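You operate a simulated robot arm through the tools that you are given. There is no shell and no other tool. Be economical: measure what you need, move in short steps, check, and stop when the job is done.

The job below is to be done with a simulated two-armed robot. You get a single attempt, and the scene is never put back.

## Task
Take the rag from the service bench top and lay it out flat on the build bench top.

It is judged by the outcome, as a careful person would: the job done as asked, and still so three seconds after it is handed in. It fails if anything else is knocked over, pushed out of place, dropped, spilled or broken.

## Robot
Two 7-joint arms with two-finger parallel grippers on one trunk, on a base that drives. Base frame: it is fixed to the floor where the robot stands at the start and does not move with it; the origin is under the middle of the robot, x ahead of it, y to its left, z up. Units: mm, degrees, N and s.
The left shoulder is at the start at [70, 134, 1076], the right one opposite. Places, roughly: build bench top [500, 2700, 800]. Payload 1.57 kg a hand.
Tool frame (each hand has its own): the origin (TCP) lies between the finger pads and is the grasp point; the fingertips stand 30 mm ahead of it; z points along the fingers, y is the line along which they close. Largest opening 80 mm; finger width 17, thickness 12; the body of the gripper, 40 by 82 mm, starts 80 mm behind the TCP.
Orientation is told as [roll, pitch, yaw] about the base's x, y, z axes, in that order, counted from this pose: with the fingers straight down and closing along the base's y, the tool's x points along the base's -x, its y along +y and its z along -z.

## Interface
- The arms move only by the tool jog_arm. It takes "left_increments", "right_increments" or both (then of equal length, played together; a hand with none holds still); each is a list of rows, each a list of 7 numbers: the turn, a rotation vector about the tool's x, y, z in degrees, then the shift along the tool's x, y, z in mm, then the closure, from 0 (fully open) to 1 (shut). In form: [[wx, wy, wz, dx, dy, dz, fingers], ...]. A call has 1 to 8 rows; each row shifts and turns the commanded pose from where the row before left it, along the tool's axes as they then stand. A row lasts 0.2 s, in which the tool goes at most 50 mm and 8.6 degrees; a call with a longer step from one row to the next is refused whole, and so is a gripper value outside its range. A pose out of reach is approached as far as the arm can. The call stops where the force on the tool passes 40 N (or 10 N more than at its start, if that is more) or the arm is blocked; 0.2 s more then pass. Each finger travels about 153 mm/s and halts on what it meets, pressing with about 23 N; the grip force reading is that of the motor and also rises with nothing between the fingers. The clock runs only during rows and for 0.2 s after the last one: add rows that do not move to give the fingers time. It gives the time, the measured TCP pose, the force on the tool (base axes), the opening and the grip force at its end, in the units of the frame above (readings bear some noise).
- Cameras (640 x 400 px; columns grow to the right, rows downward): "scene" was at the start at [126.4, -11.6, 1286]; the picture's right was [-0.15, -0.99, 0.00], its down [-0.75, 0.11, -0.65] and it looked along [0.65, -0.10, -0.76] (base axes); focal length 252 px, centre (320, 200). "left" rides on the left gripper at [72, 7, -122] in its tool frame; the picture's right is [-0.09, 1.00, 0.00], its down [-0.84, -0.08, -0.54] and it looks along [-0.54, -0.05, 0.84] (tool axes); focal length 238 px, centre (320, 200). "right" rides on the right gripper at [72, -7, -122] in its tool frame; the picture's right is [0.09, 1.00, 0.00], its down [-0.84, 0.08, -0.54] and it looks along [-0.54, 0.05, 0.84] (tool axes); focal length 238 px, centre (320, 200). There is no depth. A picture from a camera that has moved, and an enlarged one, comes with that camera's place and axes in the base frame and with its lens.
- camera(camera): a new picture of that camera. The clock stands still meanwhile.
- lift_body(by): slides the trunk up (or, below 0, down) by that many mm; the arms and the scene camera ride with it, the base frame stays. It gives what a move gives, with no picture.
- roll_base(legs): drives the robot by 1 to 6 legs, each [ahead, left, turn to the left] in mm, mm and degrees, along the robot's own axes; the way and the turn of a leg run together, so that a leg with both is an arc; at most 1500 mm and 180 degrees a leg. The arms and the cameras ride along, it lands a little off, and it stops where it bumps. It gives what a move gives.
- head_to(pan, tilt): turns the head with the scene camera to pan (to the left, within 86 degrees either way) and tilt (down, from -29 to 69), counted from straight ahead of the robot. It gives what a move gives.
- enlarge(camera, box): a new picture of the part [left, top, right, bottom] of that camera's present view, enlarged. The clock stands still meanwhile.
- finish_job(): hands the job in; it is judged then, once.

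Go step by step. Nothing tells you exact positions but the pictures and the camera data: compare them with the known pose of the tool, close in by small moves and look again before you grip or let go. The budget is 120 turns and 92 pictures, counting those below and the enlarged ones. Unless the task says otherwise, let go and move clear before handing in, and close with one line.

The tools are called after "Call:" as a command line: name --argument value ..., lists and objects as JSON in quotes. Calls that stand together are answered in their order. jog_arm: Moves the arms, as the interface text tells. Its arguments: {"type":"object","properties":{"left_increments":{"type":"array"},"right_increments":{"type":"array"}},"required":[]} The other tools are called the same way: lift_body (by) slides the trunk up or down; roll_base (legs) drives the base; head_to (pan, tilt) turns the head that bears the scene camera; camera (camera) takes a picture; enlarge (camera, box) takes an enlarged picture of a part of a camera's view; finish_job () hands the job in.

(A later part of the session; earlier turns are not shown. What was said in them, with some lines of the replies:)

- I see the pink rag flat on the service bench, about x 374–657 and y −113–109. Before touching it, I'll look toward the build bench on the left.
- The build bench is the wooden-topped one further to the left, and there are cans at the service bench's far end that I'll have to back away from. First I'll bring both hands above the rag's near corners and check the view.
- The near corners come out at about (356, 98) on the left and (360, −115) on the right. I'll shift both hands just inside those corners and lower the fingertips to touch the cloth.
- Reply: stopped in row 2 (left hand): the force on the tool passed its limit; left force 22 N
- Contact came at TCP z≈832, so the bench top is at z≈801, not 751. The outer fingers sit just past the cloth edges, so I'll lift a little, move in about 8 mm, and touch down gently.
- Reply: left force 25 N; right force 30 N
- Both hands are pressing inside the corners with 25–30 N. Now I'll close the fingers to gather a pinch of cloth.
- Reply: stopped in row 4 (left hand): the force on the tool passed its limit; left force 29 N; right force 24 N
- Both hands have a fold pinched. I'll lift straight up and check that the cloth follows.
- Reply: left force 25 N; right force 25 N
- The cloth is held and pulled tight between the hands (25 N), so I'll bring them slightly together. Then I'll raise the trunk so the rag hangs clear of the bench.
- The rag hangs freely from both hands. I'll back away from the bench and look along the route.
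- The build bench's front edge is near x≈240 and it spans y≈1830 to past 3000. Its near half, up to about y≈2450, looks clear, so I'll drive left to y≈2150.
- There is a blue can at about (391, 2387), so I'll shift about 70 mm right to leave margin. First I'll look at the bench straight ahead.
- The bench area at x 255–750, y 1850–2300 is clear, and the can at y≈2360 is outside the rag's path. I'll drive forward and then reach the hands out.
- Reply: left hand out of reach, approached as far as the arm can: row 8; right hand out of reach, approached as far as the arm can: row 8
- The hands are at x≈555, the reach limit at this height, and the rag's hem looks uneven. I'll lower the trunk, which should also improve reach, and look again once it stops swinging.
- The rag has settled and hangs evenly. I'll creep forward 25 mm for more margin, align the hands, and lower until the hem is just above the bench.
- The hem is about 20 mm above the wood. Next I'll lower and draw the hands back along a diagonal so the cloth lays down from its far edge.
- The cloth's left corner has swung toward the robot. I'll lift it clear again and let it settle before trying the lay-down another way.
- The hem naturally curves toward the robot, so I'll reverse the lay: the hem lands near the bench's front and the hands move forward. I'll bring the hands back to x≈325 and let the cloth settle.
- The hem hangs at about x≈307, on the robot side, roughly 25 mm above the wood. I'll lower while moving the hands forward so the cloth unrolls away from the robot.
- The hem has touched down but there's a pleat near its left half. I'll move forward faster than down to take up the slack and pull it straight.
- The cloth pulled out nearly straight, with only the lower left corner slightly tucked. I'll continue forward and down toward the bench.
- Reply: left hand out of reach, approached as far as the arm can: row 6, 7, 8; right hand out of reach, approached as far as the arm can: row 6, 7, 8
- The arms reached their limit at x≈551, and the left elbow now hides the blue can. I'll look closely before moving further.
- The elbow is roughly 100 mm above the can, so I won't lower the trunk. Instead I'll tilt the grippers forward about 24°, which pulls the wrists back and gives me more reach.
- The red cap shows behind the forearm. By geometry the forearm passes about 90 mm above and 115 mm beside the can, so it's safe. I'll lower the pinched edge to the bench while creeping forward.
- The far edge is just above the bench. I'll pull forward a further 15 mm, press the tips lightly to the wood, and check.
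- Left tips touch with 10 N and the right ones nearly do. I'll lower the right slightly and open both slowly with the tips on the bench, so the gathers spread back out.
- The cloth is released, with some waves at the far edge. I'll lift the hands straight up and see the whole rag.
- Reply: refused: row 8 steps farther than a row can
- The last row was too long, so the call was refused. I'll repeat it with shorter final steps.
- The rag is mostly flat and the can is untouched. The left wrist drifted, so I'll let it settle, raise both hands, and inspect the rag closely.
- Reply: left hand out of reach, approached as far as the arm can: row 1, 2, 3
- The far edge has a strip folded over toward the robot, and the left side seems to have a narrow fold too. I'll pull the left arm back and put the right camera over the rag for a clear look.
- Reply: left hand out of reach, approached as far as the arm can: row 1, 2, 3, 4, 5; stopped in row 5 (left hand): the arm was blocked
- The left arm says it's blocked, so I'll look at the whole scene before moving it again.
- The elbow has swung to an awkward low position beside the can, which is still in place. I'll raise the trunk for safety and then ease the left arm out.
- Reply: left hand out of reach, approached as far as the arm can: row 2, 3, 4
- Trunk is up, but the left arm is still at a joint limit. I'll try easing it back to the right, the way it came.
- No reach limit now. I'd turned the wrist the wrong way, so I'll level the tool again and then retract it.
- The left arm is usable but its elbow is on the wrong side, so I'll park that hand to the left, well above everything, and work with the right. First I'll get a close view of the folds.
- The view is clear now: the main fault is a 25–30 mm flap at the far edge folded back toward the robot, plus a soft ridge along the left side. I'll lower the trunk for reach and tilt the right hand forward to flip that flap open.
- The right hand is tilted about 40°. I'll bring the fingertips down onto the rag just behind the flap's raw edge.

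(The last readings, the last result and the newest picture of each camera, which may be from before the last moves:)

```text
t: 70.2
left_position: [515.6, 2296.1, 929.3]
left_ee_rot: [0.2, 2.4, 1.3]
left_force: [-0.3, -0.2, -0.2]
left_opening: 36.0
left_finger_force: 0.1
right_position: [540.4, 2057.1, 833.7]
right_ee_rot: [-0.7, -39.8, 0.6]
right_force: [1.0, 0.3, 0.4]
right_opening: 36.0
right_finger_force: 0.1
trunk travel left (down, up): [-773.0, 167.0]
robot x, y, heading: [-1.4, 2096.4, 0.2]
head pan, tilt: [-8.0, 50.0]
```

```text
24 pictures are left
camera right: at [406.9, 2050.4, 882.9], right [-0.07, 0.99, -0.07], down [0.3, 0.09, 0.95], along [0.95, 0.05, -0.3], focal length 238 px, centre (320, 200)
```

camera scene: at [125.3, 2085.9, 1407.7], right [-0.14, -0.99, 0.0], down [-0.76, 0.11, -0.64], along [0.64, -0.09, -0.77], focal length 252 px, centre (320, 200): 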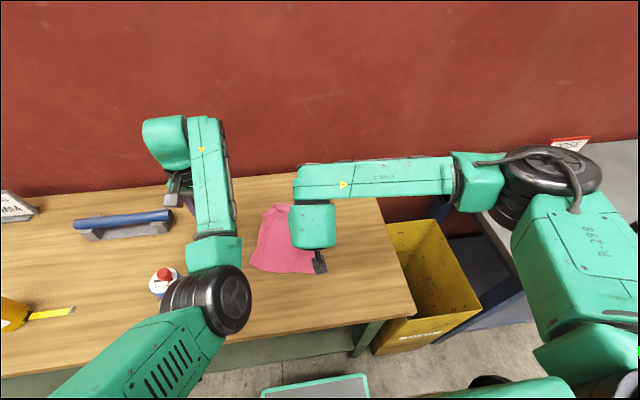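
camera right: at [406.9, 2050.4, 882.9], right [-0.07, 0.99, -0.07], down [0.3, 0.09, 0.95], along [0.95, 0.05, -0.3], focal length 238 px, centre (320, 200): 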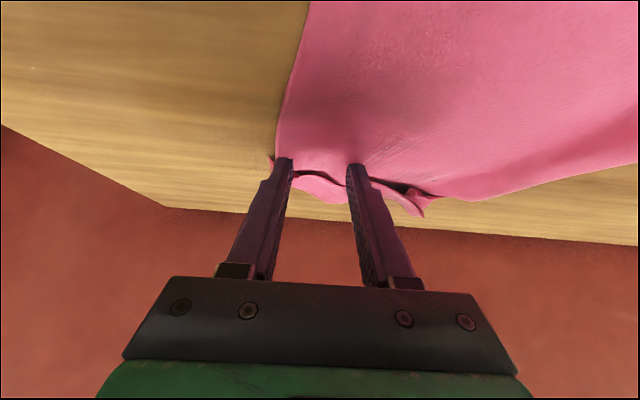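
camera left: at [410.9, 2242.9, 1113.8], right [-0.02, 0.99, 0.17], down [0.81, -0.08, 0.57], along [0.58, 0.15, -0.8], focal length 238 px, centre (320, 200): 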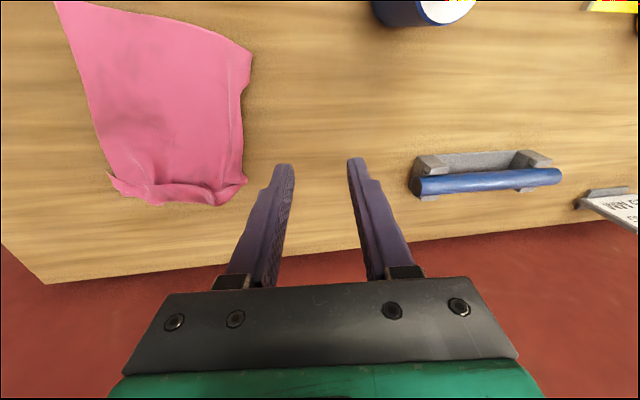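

The tips face the opening under the folded flap. I'll sweep forward slowly to flip it over.

Call:
jog_arm --right_increments '[[0, 0, 0, -8.2, 0, 8.4, 0.55], [0, 0, 0, -9.2, 0, 7.7, 0.55], [0, 0, 0, -9.2, 0, 7.7, 0.55], [0, 0, 0, -9.2, 0, 7.7, 0.55], [0, 0, 0, -9.2, 0, 7.7, 0.55], [0, 0, 0, -9.2, 0, 7.7, 0.55], [0, 0, 0, -9.2, 0, 7.7, 0.55]]'

Call:
camera --camera "right"

```text
t: 71.8
left_position: [516.1, 2296.5, 930.2]
left_ee_rot: [0.2, 2.3, 1.3]
left_force: [-0.7, -0.1, 0.5]
left_opening: 35.9
left_finger_force: 0.1
right_position: [625.5, 2057.1, 830.6]
right_ee_rot: [-0.6, -39.8, 0.6]
right_force: [-0.2, 0.2, -0.2]
right_opening: 35.8
right_finger_force: 0.0
trunk travel left (down, up): [-773.0, 167.0]
robot x, y, heading: [1.4, 2096.5, 0.1]
head pan, tilt: [-8.0, 50.0]
```

```text
23 pictures are left
camera right: at [491.0, 2051.4, 880.8], right [-0.07, 0.99, -0.07], down [0.3, 0.09, 0.95], along [0.95, 0.05, -0.3], focal length 238 px, centre (320, 200)
```

right: 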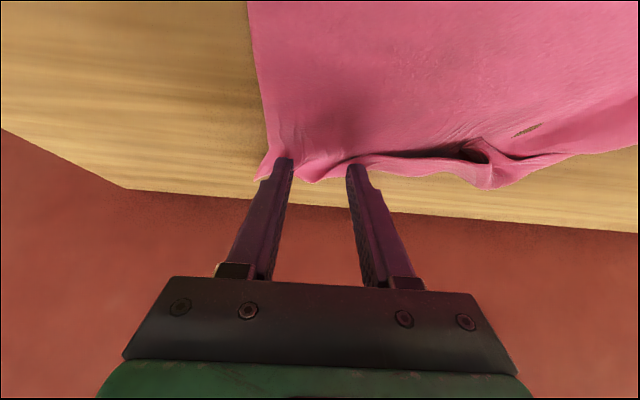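

The right part flipped forward. I'll finish that push, lift over, and repeat further left at y≈2130.

Call:
jog_arm --right_increments '[[0, 0, 0, -9.2, 0, 7.7, 0.55], [0, 0, 0, -12.7, 0, -15.4, 0.55], [0, 0, 0, -12.7, 0, -15.4, 0.55], [0, 0, 0, 27, 25, -22.3, 0.55], [0, 0, 0, 27, 25, -22.3, 0.55], [0, 0, 0, 27, 25, -22.3, 0.55], [0, 0, 0, 12.1, 0, 14.6, 0.55], [0, 0, 0, 12.1, 0, 14.6, 0.55]]'

Call:
camera --camera "right"

```text
t: 73.6
left_position: [517.5, 2294.2, 927.6]
left_ee_rot: [0.1, 2.4, 1.3]
left_force: [0.2, 0.3, 0.0]
left_opening: 36.0
left_finger_force: 0.1
right_position: [530.6, 2130.8, 833.2]
right_ee_rot: [-0.7, -39.7, 0.6]
right_force: [-1.5, -0.7, -1.0]
right_opening: 36.0
right_finger_force: 0.1
trunk travel left (down, up): [-773.0, 167.0]
robot x, y, heading: [0.2, 2097.6, 0.0]
head pan, tilt: [-8.0, 50.0]
```

```text
22 pictures are left
camera right: at [397.3, 2125.2, 881.2], right [-0.07, 0.99, -0.07], down [0.3, 0.09, 0.95], along [0.95, 0.05, -0.3], focal length 238 px, centre (320, 200)
```

right: 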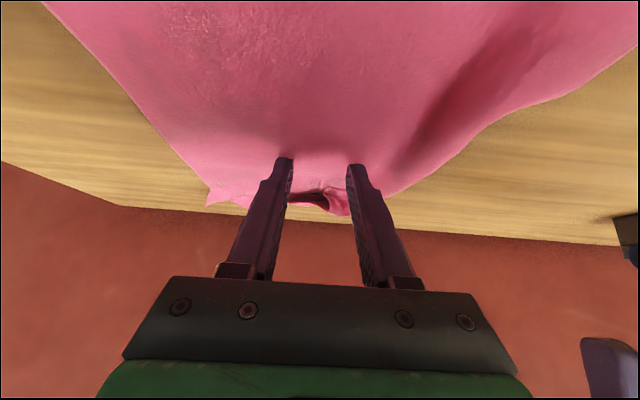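

The remaining fold sits right between the fingers. I'll close them and sweep forward through it.

Call:
jog_arm --right_increments '[[0, 0, 0, 0, 0, 0, 0.97], [0, 0, 0, -8.2, 0, 8.4, 0.97], [0, 0, 0, -9.2, 0, 7.7, 0.97], [0, 0, 0, -9.2, 0, 7.7, 0.97], [0, 0, 0, -9.2, 0, 7.7, 0.97], [0, 0, 0, -9.2, 0, 7.7, 0.97], [0, 0, 0, -9.2, 0, 7.7, 0.97], [0, 0, 0, -9.2, 0, 7.7, 0.97]]'

Call:
camera --camera "right"

```text
t: 75.4
left_position: [515.9, 2295.3, 928.7]
left_ee_rot: [0.2, 2.3, 1.3]
left_force: [1.1, 0.5, 1.1]
left_opening: 35.9
left_finger_force: 0.0
right_position: [616.5, 2132.3, 832.5]
right_ee_rot: [-0.7, -39.7, 0.7]
right_force: [0.4, -0.2, -0.3]
right_opening: 2.4
right_finger_force: 0.1
trunk travel left (down, up): [-773.0, 167.0]
robot x, y, heading: [-1.1, 2095.6, 0.2]
head pan, tilt: [-8.0, 50.0]
```

```text
21 pictures are left
camera right: at [481.5, 2126.3, 880.6], right [-0.08, 0.99, -0.07], down [0.3, 0.09, 0.95], along [0.95, 0.05, -0.3], focal length 238 px, centre (320, 200)
```

right: 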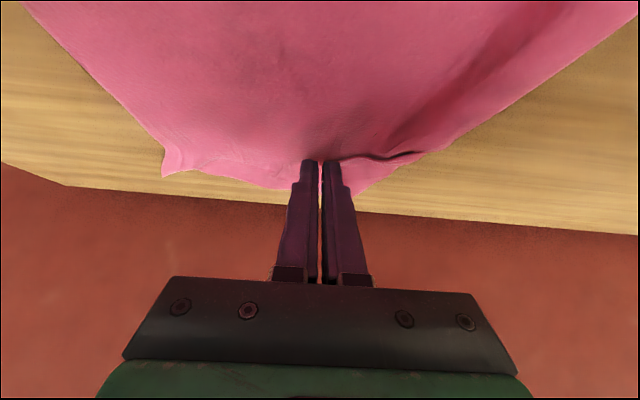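

Good progress; one fold remains just to the left. I'll finish this push, step about 28 mm left, and come down for another.

Call:
jog_arm --right_increments '[[0, 0, 0, -9.2, 0, 7.7, 0.97], [0, 0, 0, -12.7, 0, -15.4, 0.97], [0, 0, 0, -12.7, 0, -15.4, 0.97], [0, 0, 0, 27, 9, -22.3, 0.97], [0, 0, 0, 27, 9, -22.3, 0.97], [0, 0, 0, 15.4, 9, -12.7, 0.97], [0, 0, 0, 12.1, 0, 14.6, 0.97], [0, 0, 0, 12.1, 0, 14.6, 0.97]]'

Call:
camera --camera "right"

```text
t: 77.2
left_position: [516.7, 2295.2, 929.4]
left_ee_rot: [0.3, 2.4, 1.3]
left_force: [0.7, 0.8, 0.1]
left_opening: 36.2
left_finger_force: 0.0
right_position: [534.5, 2159.5, 833.6]
right_ee_rot: [-0.7, -39.7, 0.6]
right_force: [0.0, -0.2, -0.5]
right_opening: 2.4
right_finger_force: 0.0
trunk travel left (down, up): [-773.0, 167.0]
robot x, y, heading: [-5.3, 2096.2, 0.3]
head pan, tilt: [-8.0, 50.0]
```

```text
20 pictures are left
camera right: at [401.1, 2153.5, 881.7], right [-0.07, 0.99, -0.07], down [0.3, 0.09, 0.95], along [0.95, 0.05, -0.3], focal length 238 px, centre (320, 200)
```

right: 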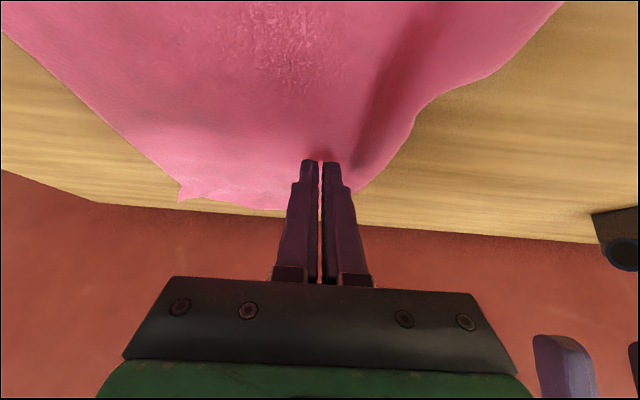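

I'll sweep forward with a slight leftward bias to clear this fold and work the ridge outward.

Call:
jog_arm --right_increments '[[0, 0, 0, -7.2, 2, 9.4, 0.97], [0, 0, 0, -9.2, 3, 7.7, 0.97], [0, 0, 0, -9.2, 3, 7.7, 0.97], [0, 0, 0, -9.2, 3, 7.7, 0.97], [0, 0, 0, -9.2, 3, 7.7, 0.97], [0, 0, 0, -9.2, 3, 7.7, 0.97], [0, 0, 0, -9.2, 3, 7.7, 0.97], [0, 0, 0, -9.2, 3, 7.7, 0.97]]'

Call:
jog_arm --right_increments '[[0, 0, 0, -12.7, 0, -15.4, 0.97], [0, 0, 0, -12.7, 0, -15.4, 0.97], [0, 8, 0, 25, -15, -30, 0.97], [0, 8, 0, 25, -15, -30, 0.97], [0, 8, 0, 25, -15, -30, 0.97], [0, 8, 0, 25, -15, -30, 0.97], [0, 7.7, 0, 20, -15, -30, 0.97]]'

Call:
enlarge --camera "scene" --box '[200, 160, 380, 300]'

Call:
camera --camera "right"

```text
t: 79.0
left_position: [515.2, 2295.3, 929.8]
left_ee_rot: [0.2, 2.4, 1.3]
left_force: [-0.9, 0.0, 0.6]
left_opening: 35.9
left_finger_force: 0.0
right_position: [612.3, 2177.6, 830.5]
right_ee_rot: [-0.6, -39.7, 0.6]
right_force: [0.1, 0.1, -0.2]
right_opening: 2.6
right_finger_force: 0.2
right hand out of reach, approached as far as the arm can: row 7, 8
trunk travel left (down, up): [-773.0, 167.0]
robot x, y, heading: [-0.8, 2091.1, -0.0]
head pan, tilt: [-8.0, 50.0]
```

```text
t: 80.6
left_position: [515.8, 2295.6, 930.2]
left_ee_rot: [0.3, 2.4, 1.3]
left_force: [-0.1, 0.2, 0.7]
left_opening: 35.8
left_finger_force: 0.0
right_position: [446.6, 2102.0, 957.7]
right_ee_rot: [-0.6, 0.1, 0.2]
right_force: [0.9, -0.5, 0.2]
right_opening: 2.3
right_finger_force: 0.0
trunk travel left (down, up): [-773.0, 167.0]
robot x, y, heading: [-3.2, 2098.0, -0.2]
head pan, tilt: [-8.0, 50.0]
```

```text
2.86 times, centred on (290, 230) of scene
camera zoom: at [124.6, 2085.1, 1407.8], right [-0.14, -0.99, 0.0], down [-0.76, 0.11, -0.64], along [0.64, -0.09, -0.77], focal length 719 px, centre (406, 114)
```

zoom: 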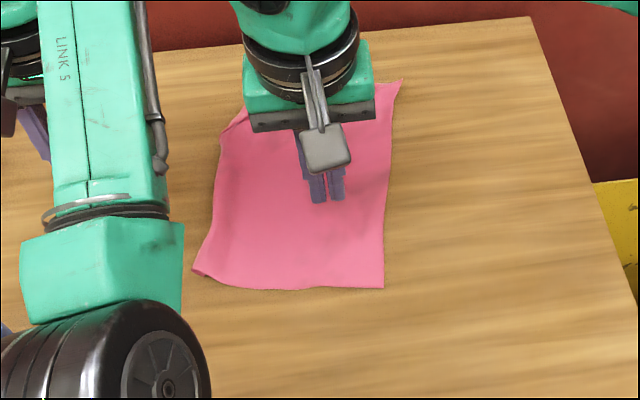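

```text
18 pictures are left
camera right: at [375.5, 2096.7, 1080.7], right [-0.1, 1.0, -0.01], down [0.84, 0.09, 0.54], along [0.54, 0.04, -0.84], focal length 238 px, centre (320, 200)
```

right: 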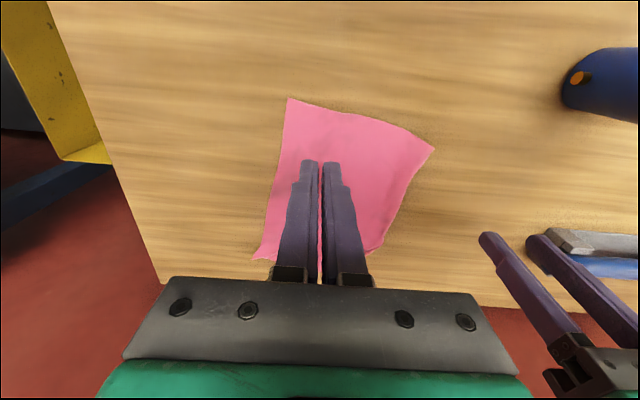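

The far flap is open. I'll move the right hand aside for a clear look at the left side.

Call:
jog_arm --right_increments '[[0, 0, 0, -15, -20, -10, 0.97], [0, 0, 0, -20, -35, -10, 0.97], [0, 0, 0, -15, -35, 0, 0.97], [0, 0, 0, 0, -35, 0, 0.97], [0, 0, 0, 0, 0, 0, 0.97]]'

Call:
enlarge --camera "scene" --box '[220, 160, 360, 270]'

Call:
enlarge --camera "right" --box '[280, 20, 540, 220]'

```text
t: 81.8
left_position: [515.7, 2296.8, 929.4]
left_ee_rot: [0.2, 2.4, 1.3]
left_force: [0.2, -0.1, 0.2]
left_opening: 35.9
left_finger_force: 0.0
right_position: [496.4, 1981.9, 976.6]
right_ee_rot: [-0.5, 0.0, 0.2]
right_force: [0.2, 0.7, -0.8]
right_opening: 2.5
right_finger_force: 0.0
trunk travel left (down, up): [-773.0, 167.0]
robot x, y, heading: [-1.7, 2093.2, 0.1]
head pan, tilt: [-8.0, 50.0]
```

```text
3.64 times, centred on (290, 215) of scene
camera zoom: at [125.2, 2086.6, 1407.7], right [-0.14, -0.99, 0.0], down [-0.76, 0.11, -0.64], along [0.64, -0.09, -0.77], focal length 915 px, centre (429, 146)
```

zoom: 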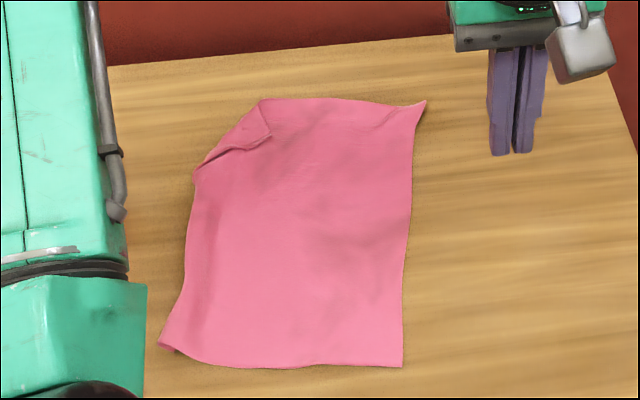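

```text
2.00 times, centred on (410, 120) of right
camera zoom: at [424.3, 1976.2, 1100.7], right [-0.1, 1.0, -0.01], down [0.84, 0.09, 0.54], along [0.54, 0.04, -0.84], focal length 477 px, centre (140, 360)
```

zoom: 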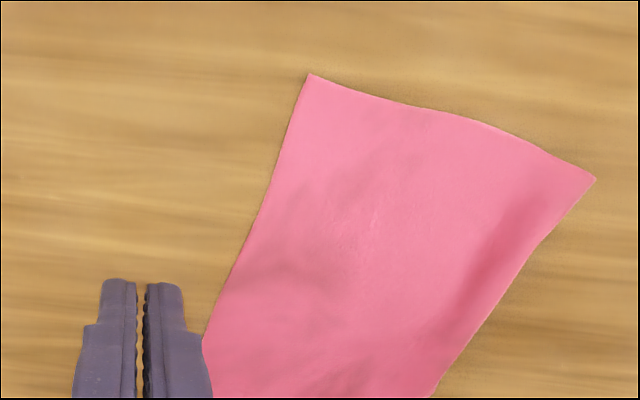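

Only the far-left corner is now folded over, a dog-ear with its tip near (661, 2151). The left arm reaches there better, so I'll bring it over with a 40° forward tilt.

Call:
jog_arm --left_increments '[[0, 0, 0, 0, -20, 0, 0.75], [0, -8, 0, 0, -28, 0, 0.97], [0, -8, 0, 0, -30, 0, 0.97], [0, -8, 0, 0, -30, 0, 0.97], [0, -8, 0, 0, -30, 0, 0.97], [0, -8, 0, 0, -25, 0, 0.97], [0, 0, 0, 0, 0, 0, 0.97]]'

Call:
camera --camera "scene"

```text
t: 82.8
left_position: [538.7, 2267.2, 952.5]
left_ee_rot: [8.4, -23.6, 2.9]
left_force: [-1.3, -0.3, -0.1]
left_opening: 2.2
left_finger_force: 0.1
right_position: [496.4, 1979.1, 978.6]
right_ee_rot: [-0.5, 0.0, 0.3]
right_force: [-0.4, -0.5, -0.5]
right_opening: 2.6
right_finger_force: 0.0
trunk travel left (down, up): [-773.0, 167.0]
robot x, y, heading: [-1.6, 2099.5, 0.0]
head pan, tilt: [-8.0, 50.0]
stopped in row 4 (left hand): the arm was blocked; the commanded pose is now the measured one
```

```text
15 pictures are left
camera scene: at [124.6, 2084.7, 1407.8], right [-0.14, -0.99, 0.0], down [-0.76, 0.11, -0.64], along [0.64, -0.09, -0.77], focal length 252 px, centre (320, 200)
```

scene: 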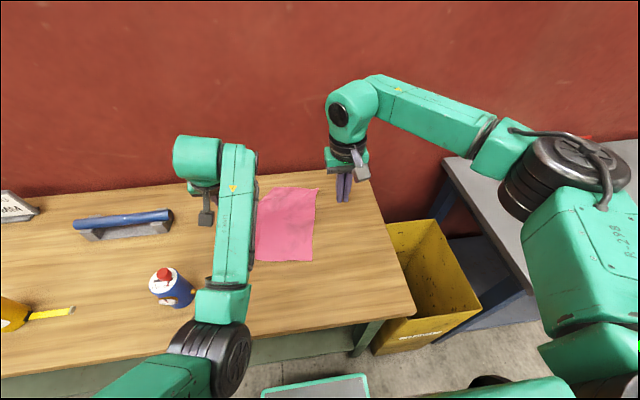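

The left arm is blocked unless extended, as before. I'll move it forward and right together, which worked last time, and keep it high.

Call:
jog_arm --left_increments '[[0, 0, 0, -13.7, -15, 6, 0.97], [0, 0, 0, -13.7, -20, 6, 0.97], [0, 0, 0, -13.7, -20, 6, 0.97], [2, 0, 0, -13.7, -20, 6, 0.97], [2, 0, 0, -8, -20, 4, 0.97], [2, -4, 0, 0, -20, 0, 0.97], [2, -4, 0, 0, -10, 0, 0.97]]'

Call:
camera --camera "scene"

```text
t: 84.4
left_position: [630.4, 2176.2, 947.1]
left_ee_rot: [1.8, -32.9, 3.7]
left_force: [-0.4, 0.7, -0.2]
left_opening: 2.5
left_finger_force: 0.2
right_position: [495.5, 1981.5, 978.1]
right_ee_rot: [-0.6, 0.0, 0.3]
right_force: [0.4, -0.3, -0.2]
right_opening: 2.2
right_finger_force: 0.1
trunk travel left (down, up): [-773.0, 167.0]
robot x, y, heading: [-2.1, 2098.6, 0.3]
head pan, tilt: [-8.0, 50.0]
```

```text
14 pictures are left
camera scene: at [124.9, 2086.5, 1407.8], right [-0.14, -0.99, 0.0], down [-0.76, 0.11, -0.64], along [0.64, -0.09, -0.77], focal length 252 px, centre (320, 200)
```

scene: 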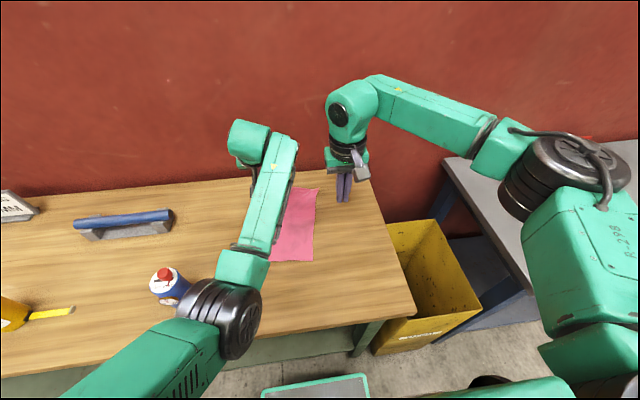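

The left hand moves freely when extended. I'll bring it down just behind the dog-ear's tip and check.

Call:
jog_arm --left_increments '[[0, 0, 0, 12, -10, 18, 0.97], [0, 0, 0, 12, -10, 18, 0.97], [0, 0, 0, 12, -10, 18, 0.97], [0, 0, 0, 12, -10, 18, 0.97], [0, 0, 0, 12, -8, 17, 0.97], [0, 0, 0, 0, 0, 0, 0.97]]'

Call:
camera --camera "left"

```text
t: 85.8
left_position: [627.7, 2149.7, 830.8]
left_ee_rot: [4.0, -32.8, 3.2]
left_force: [2.3, 0.6, 18.2]
left_opening: 1.1
left_finger_force: 0.0
right_position: [494.6, 1982.0, 979.3]
right_ee_rot: [-0.5, -0.2, 0.3]
right_force: [-0.6, 0.1, -0.1]
right_opening: 2.6
right_finger_force: 0.1
trunk travel left (down, up): [-773.0, 167.0]
robot x, y, heading: [-1.1, 2095.2, 0.2]
head pan, tilt: [-8.0, 50.0]
```

```text
13 pictures are left
camera left: at [501.7, 2140.0, 893.8], right [-0.02, 0.99, 0.11], down [0.42, -0.09, 0.9], along [0.91, 0.06, -0.41], focal length 238 px, centre (320, 200)
```

left: 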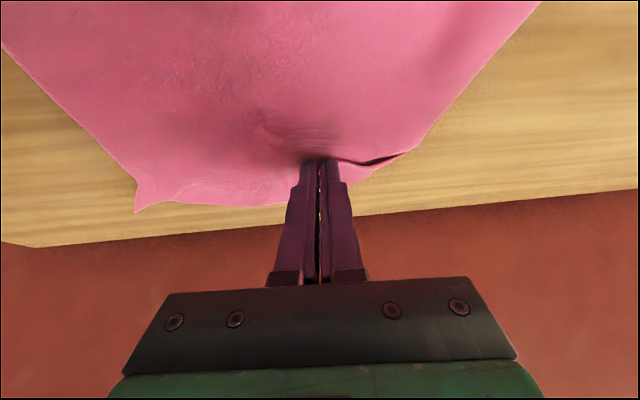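

The tip is right at the dog-ear's raw edge. I'll lift slightly, back off to its near-right side, and sweep forward-left to flip the corner out.

Call:
jog_arm --left_increments '[[0, 0, 0, -3.2, 0, -5, 0.97], [0, 0, 0, 10, -14, -6.5, 0.97], [0, 0, 0, 1.9, 0, 2.9, 0.97], [0, 0, 0, -6.7, 5, 4.4, 0.97], [0, 0, 0, -6.7, 7, 4.4, 0.97], [0, 0, 0, -6.7, 8, 4.4, 0.97], [0, 0, 0, -6.7, 8, 4.4, 0.97], [0, 0, 0, -6.7, 8, 4.4, 0.97]]'

Call:
camera --camera "left"

```text
t: 87.6
left_position: [641.9, 2121.6, 831.0]
left_ee_rot: [0.0, -31.4, 2.7]
left_force: [-1.5, -0.5, 3.7]
left_opening: 0.1
left_finger_force: 0.1
right_position: [495.8, 1981.1, 976.9]
right_ee_rot: [-0.5, 0.1, 0.2]
right_force: [0.1, 0.5, 0.4]
right_opening: 2.1
right_finger_force: 0.1
trunk travel left (down, up): [-773.0, 167.0]
robot x, y, heading: [-2.4, 2097.5, 0.1]
head pan, tilt: [-8.0, 50.0]
```

```text
12 pictures are left
camera left: at [516.7, 2122.9, 897.0], right [0.03, 1.0, 0.05], down [0.43, -0.06, 0.9], along [0.9, -0.01, -0.44], focal length 238 px, centre (320, 200)
```

left: 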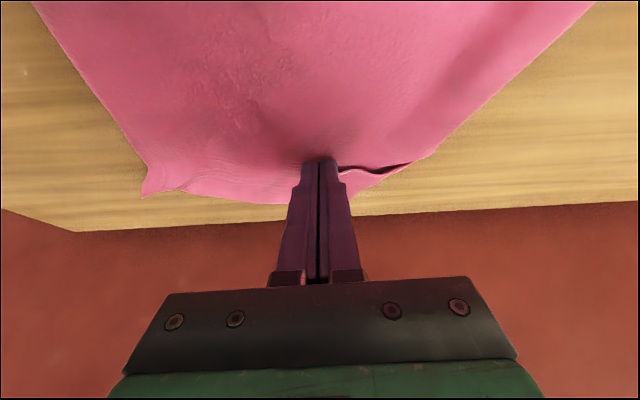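

The hand lagged to the right of the ear, which is actually a good starting point. I'll keep sweeping left and slightly forward.

Call:
jog_arm --left_increments '[[0, 0, 0, -3, 8, 2, 0.97], [0, 0, 0, -4, 10, 2.4, 0.97], [0, 0, 0, -4, 10, 2.4, 0.97], [0, 0, 0, -4, 10, 2.4, 0.97], [0, 0, 0, -4, 10, 2.4, 0.97], [0, 0, 0, 0, 0, 0, 0.97]]'

Call:
camera --camera "left"

```text
t: 89.0
left_position: [664.6, 2175.4, 832.1]
left_ee_rot: [0.3, -31.6, 2.6]
left_force: [0.5, -0.3, 1.0]
left_opening: 1.6
left_finger_force: 0.0
right_position: [495.6, 1981.1, 977.6]
right_ee_rot: [-0.5, 0.0, 0.2]
right_force: [-0.1, 0.1, -0.8]
right_opening: 2.3
right_finger_force: 0.1
trunk travel left (down, up): [-773.0, 167.0]
robot x, y, heading: [-2.5, 2094.7, 0.4]
head pan, tilt: [-8.0, 50.0]
```

```text
11 pictures are left
camera left: at [538.5, 2176.5, 896.8], right [0.03, 1.0, 0.05], down [0.43, -0.06, 0.9], along [0.9, 0.0, -0.43], focal length 238 px, centre (320, 200)
```

left: 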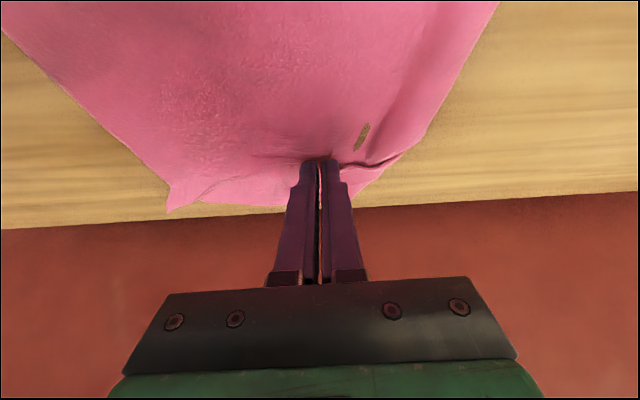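

The corner is starting to open. I'll continue left to carry it out.

Call:
jog_arm --left_increments '[[0, 0, 0, -4, 10, 2.4, 0.97], [0, 0, 0, -4, 10, 2.4, 0.97], [0, 0, 0, -4, 10, 2.2, 0.97], [0, 0, 0, -3, 10, 1.8, 0.97], [0, 0, 0, -3, 10, 1.8, 0.97], [0, 0, 0, 0, 0, 0, 0.97]]'

Call:
camera --camera "left"

```text
t: 90.4
left_position: [681.7, 2226.6, 833.0]
left_ee_rot: [0.3, -31.6, 2.6]
left_force: [-0.7, -0.8, -0.7]
left_opening: 2.1
left_finger_force: 0.0
right_position: [496.6, 1982.3, 978.6]
right_ee_rot: [-0.5, 0.0, 0.2]
right_force: [0.0, 0.7, -0.4]
right_opening: 2.4
right_finger_force: 0.1
trunk travel left (down, up): [-773.0, 167.0]
robot x, y, heading: [-1.3, 2093.9, 0.2]
head pan, tilt: [-8.0, 50.0]
```

```text
10 pictures are left
camera left: at [556.0, 2226.6, 898.0], right [0.03, 1.0, 0.05], down [0.43, -0.06, 0.9], along [0.9, 0.0, -0.43], focal length 238 px, centre (320, 200)
```

left: 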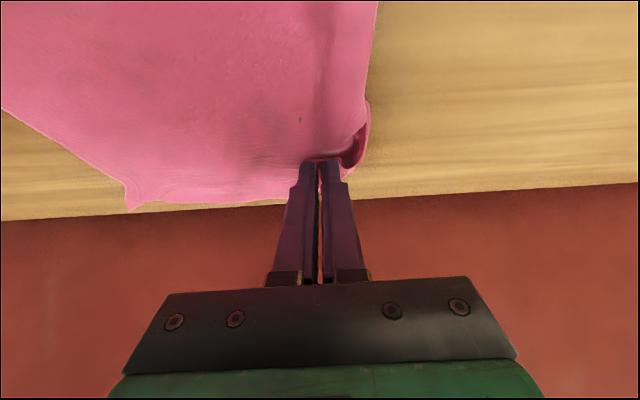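

The corner is nearly open and the left ridge is stretching out too. I'll push another 40 mm left to lay it over.

Call:
jog_arm --left_increments '[[0, 0, 0, -1, 10, 0.6, 0.97], [0, 0, 0, -1, 10, 0.6, 0.97], [0, 0, 0, 0, 10, 0, 0.97], [0, 0, 0, 0, 10, 0, 0.97], [0, 0, 0, 0, 0, 0, 0.97]]'

Call:
camera --camera "left"

```text
t: 91.6
left_position: [683.0, 2265.5, 833.9]
left_ee_rot: [0.3, -31.7, 2.6]
left_force: [0.2, 0.4, 0.0]
left_opening: 2.2
left_finger_force: 0.0
right_position: [495.8, 1981.1, 977.6]
right_ee_rot: [-0.5, -0.1, 0.2]
right_force: [-0.1, -0.1, -0.6]
right_opening: 2.7
right_finger_force: 0.1
trunk travel left (down, up): [-773.0, 167.0]
robot x, y, heading: [0.1, 2094.4, 0.3]
head pan, tilt: [-8.0, 50.0]
```

```text
9 pictures are left
camera left: at [557.8, 2266.7, 899.2], right [0.03, 1.0, 0.05], down [0.43, -0.06, 0.9], along [0.9, 0.0, -0.43], focal length 238 px, centre (320, 200)
```

left: 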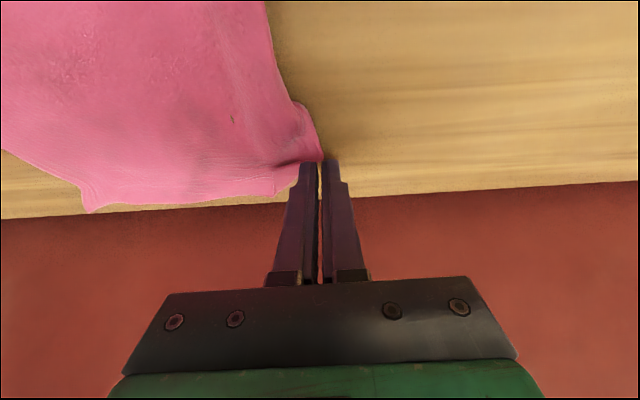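

The corner is laid out. I'll slide the fingers clear to the left, lift straight up, and view the whole rag.

Call:
jog_arm --left_increments '[[0, 0, 0, 0, 12, 0, 0.97], [0, 0, 0, -2.6, 8, -4.2, 0.97], [0, 0, 0, -10.5, 0, -17, 0.97], [0, 0, 0, -10.5, 0, -17, 0.97], [0, 0, 0, -10.5, 0, -17, 0.97], [0, 0, 0, -5, 0, -25, 0.97], [0, 0, 0, 0, 0, 0, 0.97]]'

Call:
enlarge --camera "scene" --box '[190, 150, 370, 280]'

```text
t: 93.2
left_position: [674.4, 2284.6, 921.0]
left_ee_rot: [0.3, -31.7, 2.6]
left_force: [-0.4, 0.2, 0.6]
left_opening: 2.4
left_finger_force: 0.0
right_position: [497.0, 1981.2, 977.9]
right_ee_rot: [-0.4, 0.0, 0.1]
right_force: [0.3, -0.1, 0.7]
right_opening: 2.4
right_finger_force: 0.1
trunk travel left (down, up): [-773.0, 167.0]
robot x, y, heading: [-2.2, 2099.1, 0.3]
head pan, tilt: [-8.0, 50.0]
```

```text
3.08 times, centred on (280, 215) of scene
camera zoom: at [125.4, 2086.0, 1407.7], right [-0.14, -0.99, 0.0], down [-0.76, 0.11, -0.64], along [0.64, -0.09, -0.77], focal length 775 px, centre (443, 154)
```

zoom: 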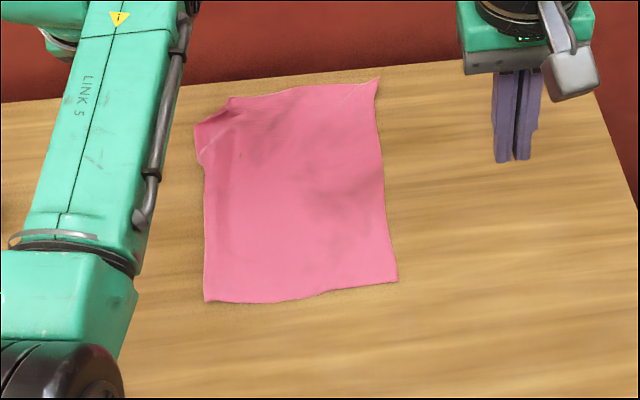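

It's nearly perfect, with just a small pucker at the far-left corner. I'll zoom in on that.

Call:
enlarge --camera "scene" --box '[235, 165, 305, 210]'

Call:
camera --camera "left"

```text
8.89 times, centred on (270, 188) of scene
camera zoom: at [125.4, 2086.0, 1407.7], right [-0.14, -0.99, 0.0], down [-0.76, 0.11, -0.64], along [0.64, -0.09, -0.77], focal length 2238 px, centre (764, 311)
```

zoom: 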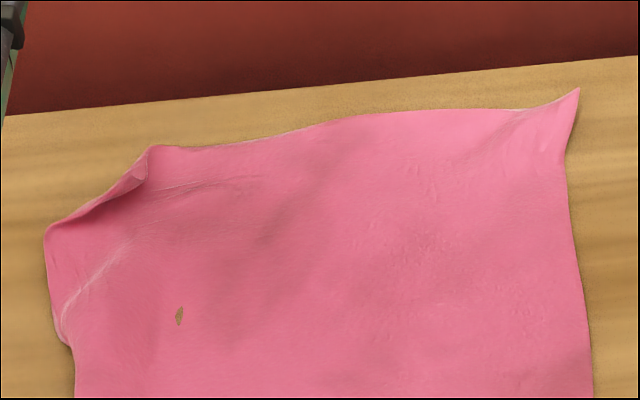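

```text
6 pictures are left
camera left: at [548.7, 2284.5, 986.0], right [0.03, 1.0, 0.05], down [0.43, -0.06, 0.9], along [0.9, 0.0, -0.43], focal length 238 px, centre (320, 200)
```

left: 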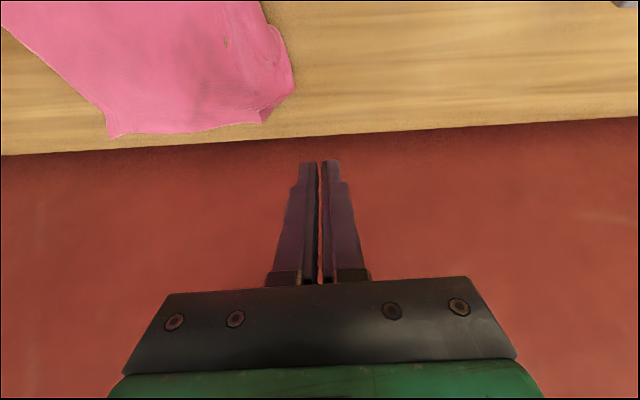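

Only a tiny curl of about 20 mm remains at that corner. It's at the edge of reach and the far edge is close to the back of the bench, so more pushing would risk more than it gains. I'll raise the trunk, back away and do a final check.

Call:
lift_body --by 160

Call:
roll_base --legs '[[-250, 0, 0]]'

Call:
camera --camera "scene"

Call:
enlarge --camera "scene" --box '[200, 100, 400, 240]'

```text
t: 95.0
left_position: [674.0, 2284.4, 1080.6]
left_ee_rot: [0.3, -31.5, 2.6]
left_force: [-0.4, -0.3, -0.4]
left_opening: 2.5
left_finger_force: 0.0
right_position: [496.1, 1980.9, 1137.5]
right_ee_rot: [-0.5, 0.0, 0.2]
right_force: [-0.1, -1.1, -0.2]
right_opening: 2.3
right_finger_force: 0.0
trunk travel left (down, up): [-933.0, 7.0]
robot x, y, heading: [-4.4, 2099.6, 0.1]
head pan, tilt: [-8.0, 50.0]
```

```text
t: 96.8
left_position: [428.5, 2283.0, 1079.2]
left_ee_rot: [0.3, -31.3, 2.4]
left_force: [-0.2, 0.2, 0.4]
left_opening: 2.6
left_finger_force: 0.0
right_position: [251.0, 1980.1, 1136.5]
right_ee_rot: [-0.5, 0.2, 0.1]
right_force: [0.8, -0.1, 0.5]
right_opening: 2.3
right_finger_force: 0.1
trunk travel left (down, up): [-933.0, 7.0]
robot x, y, heading: [-248.6, 2095.2, -0.1]
head pan, tilt: [-8.0, 50.0]
```

```text
5 pictures are left
camera scene: at [-119.1, 2085.5, 1567.4], right [-0.14, -0.99, 0.0], down [-0.76, 0.11, -0.64], along [0.63, -0.09, -0.77], focal length 252 px, centre (320, 200)
```

scene: 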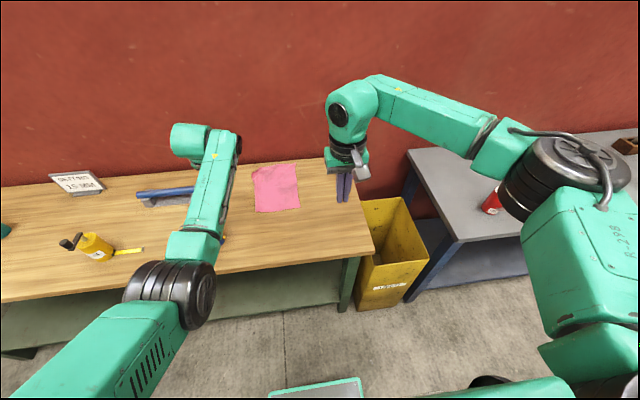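

```text
2.86 times, centred on (300, 170) of scene
camera zoom: at [-119.1, 2085.5, 1567.4], right [-0.14, -0.99, 0.0], down [-0.76, 0.11, -0.64], along [0.63, -0.09, -0.77], focal length 719 px, centre (377, 286)
```

zoom: 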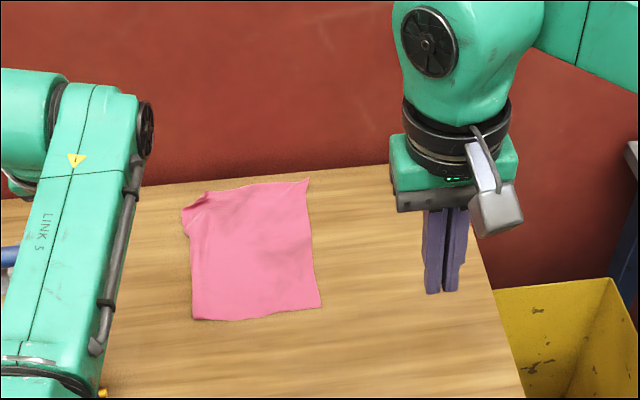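

The rag lies flat and fully on the build bench, both hands are clear, and the other items are where they were. I'm handing in now.

Call:
finish_job

```text
The job is handed in.
```

The rag is off the service bench and laid out on the build bench top, fully on it and flat except for a small curl of about 20 mm at the far-left corner. I saw nothing else disturbed.
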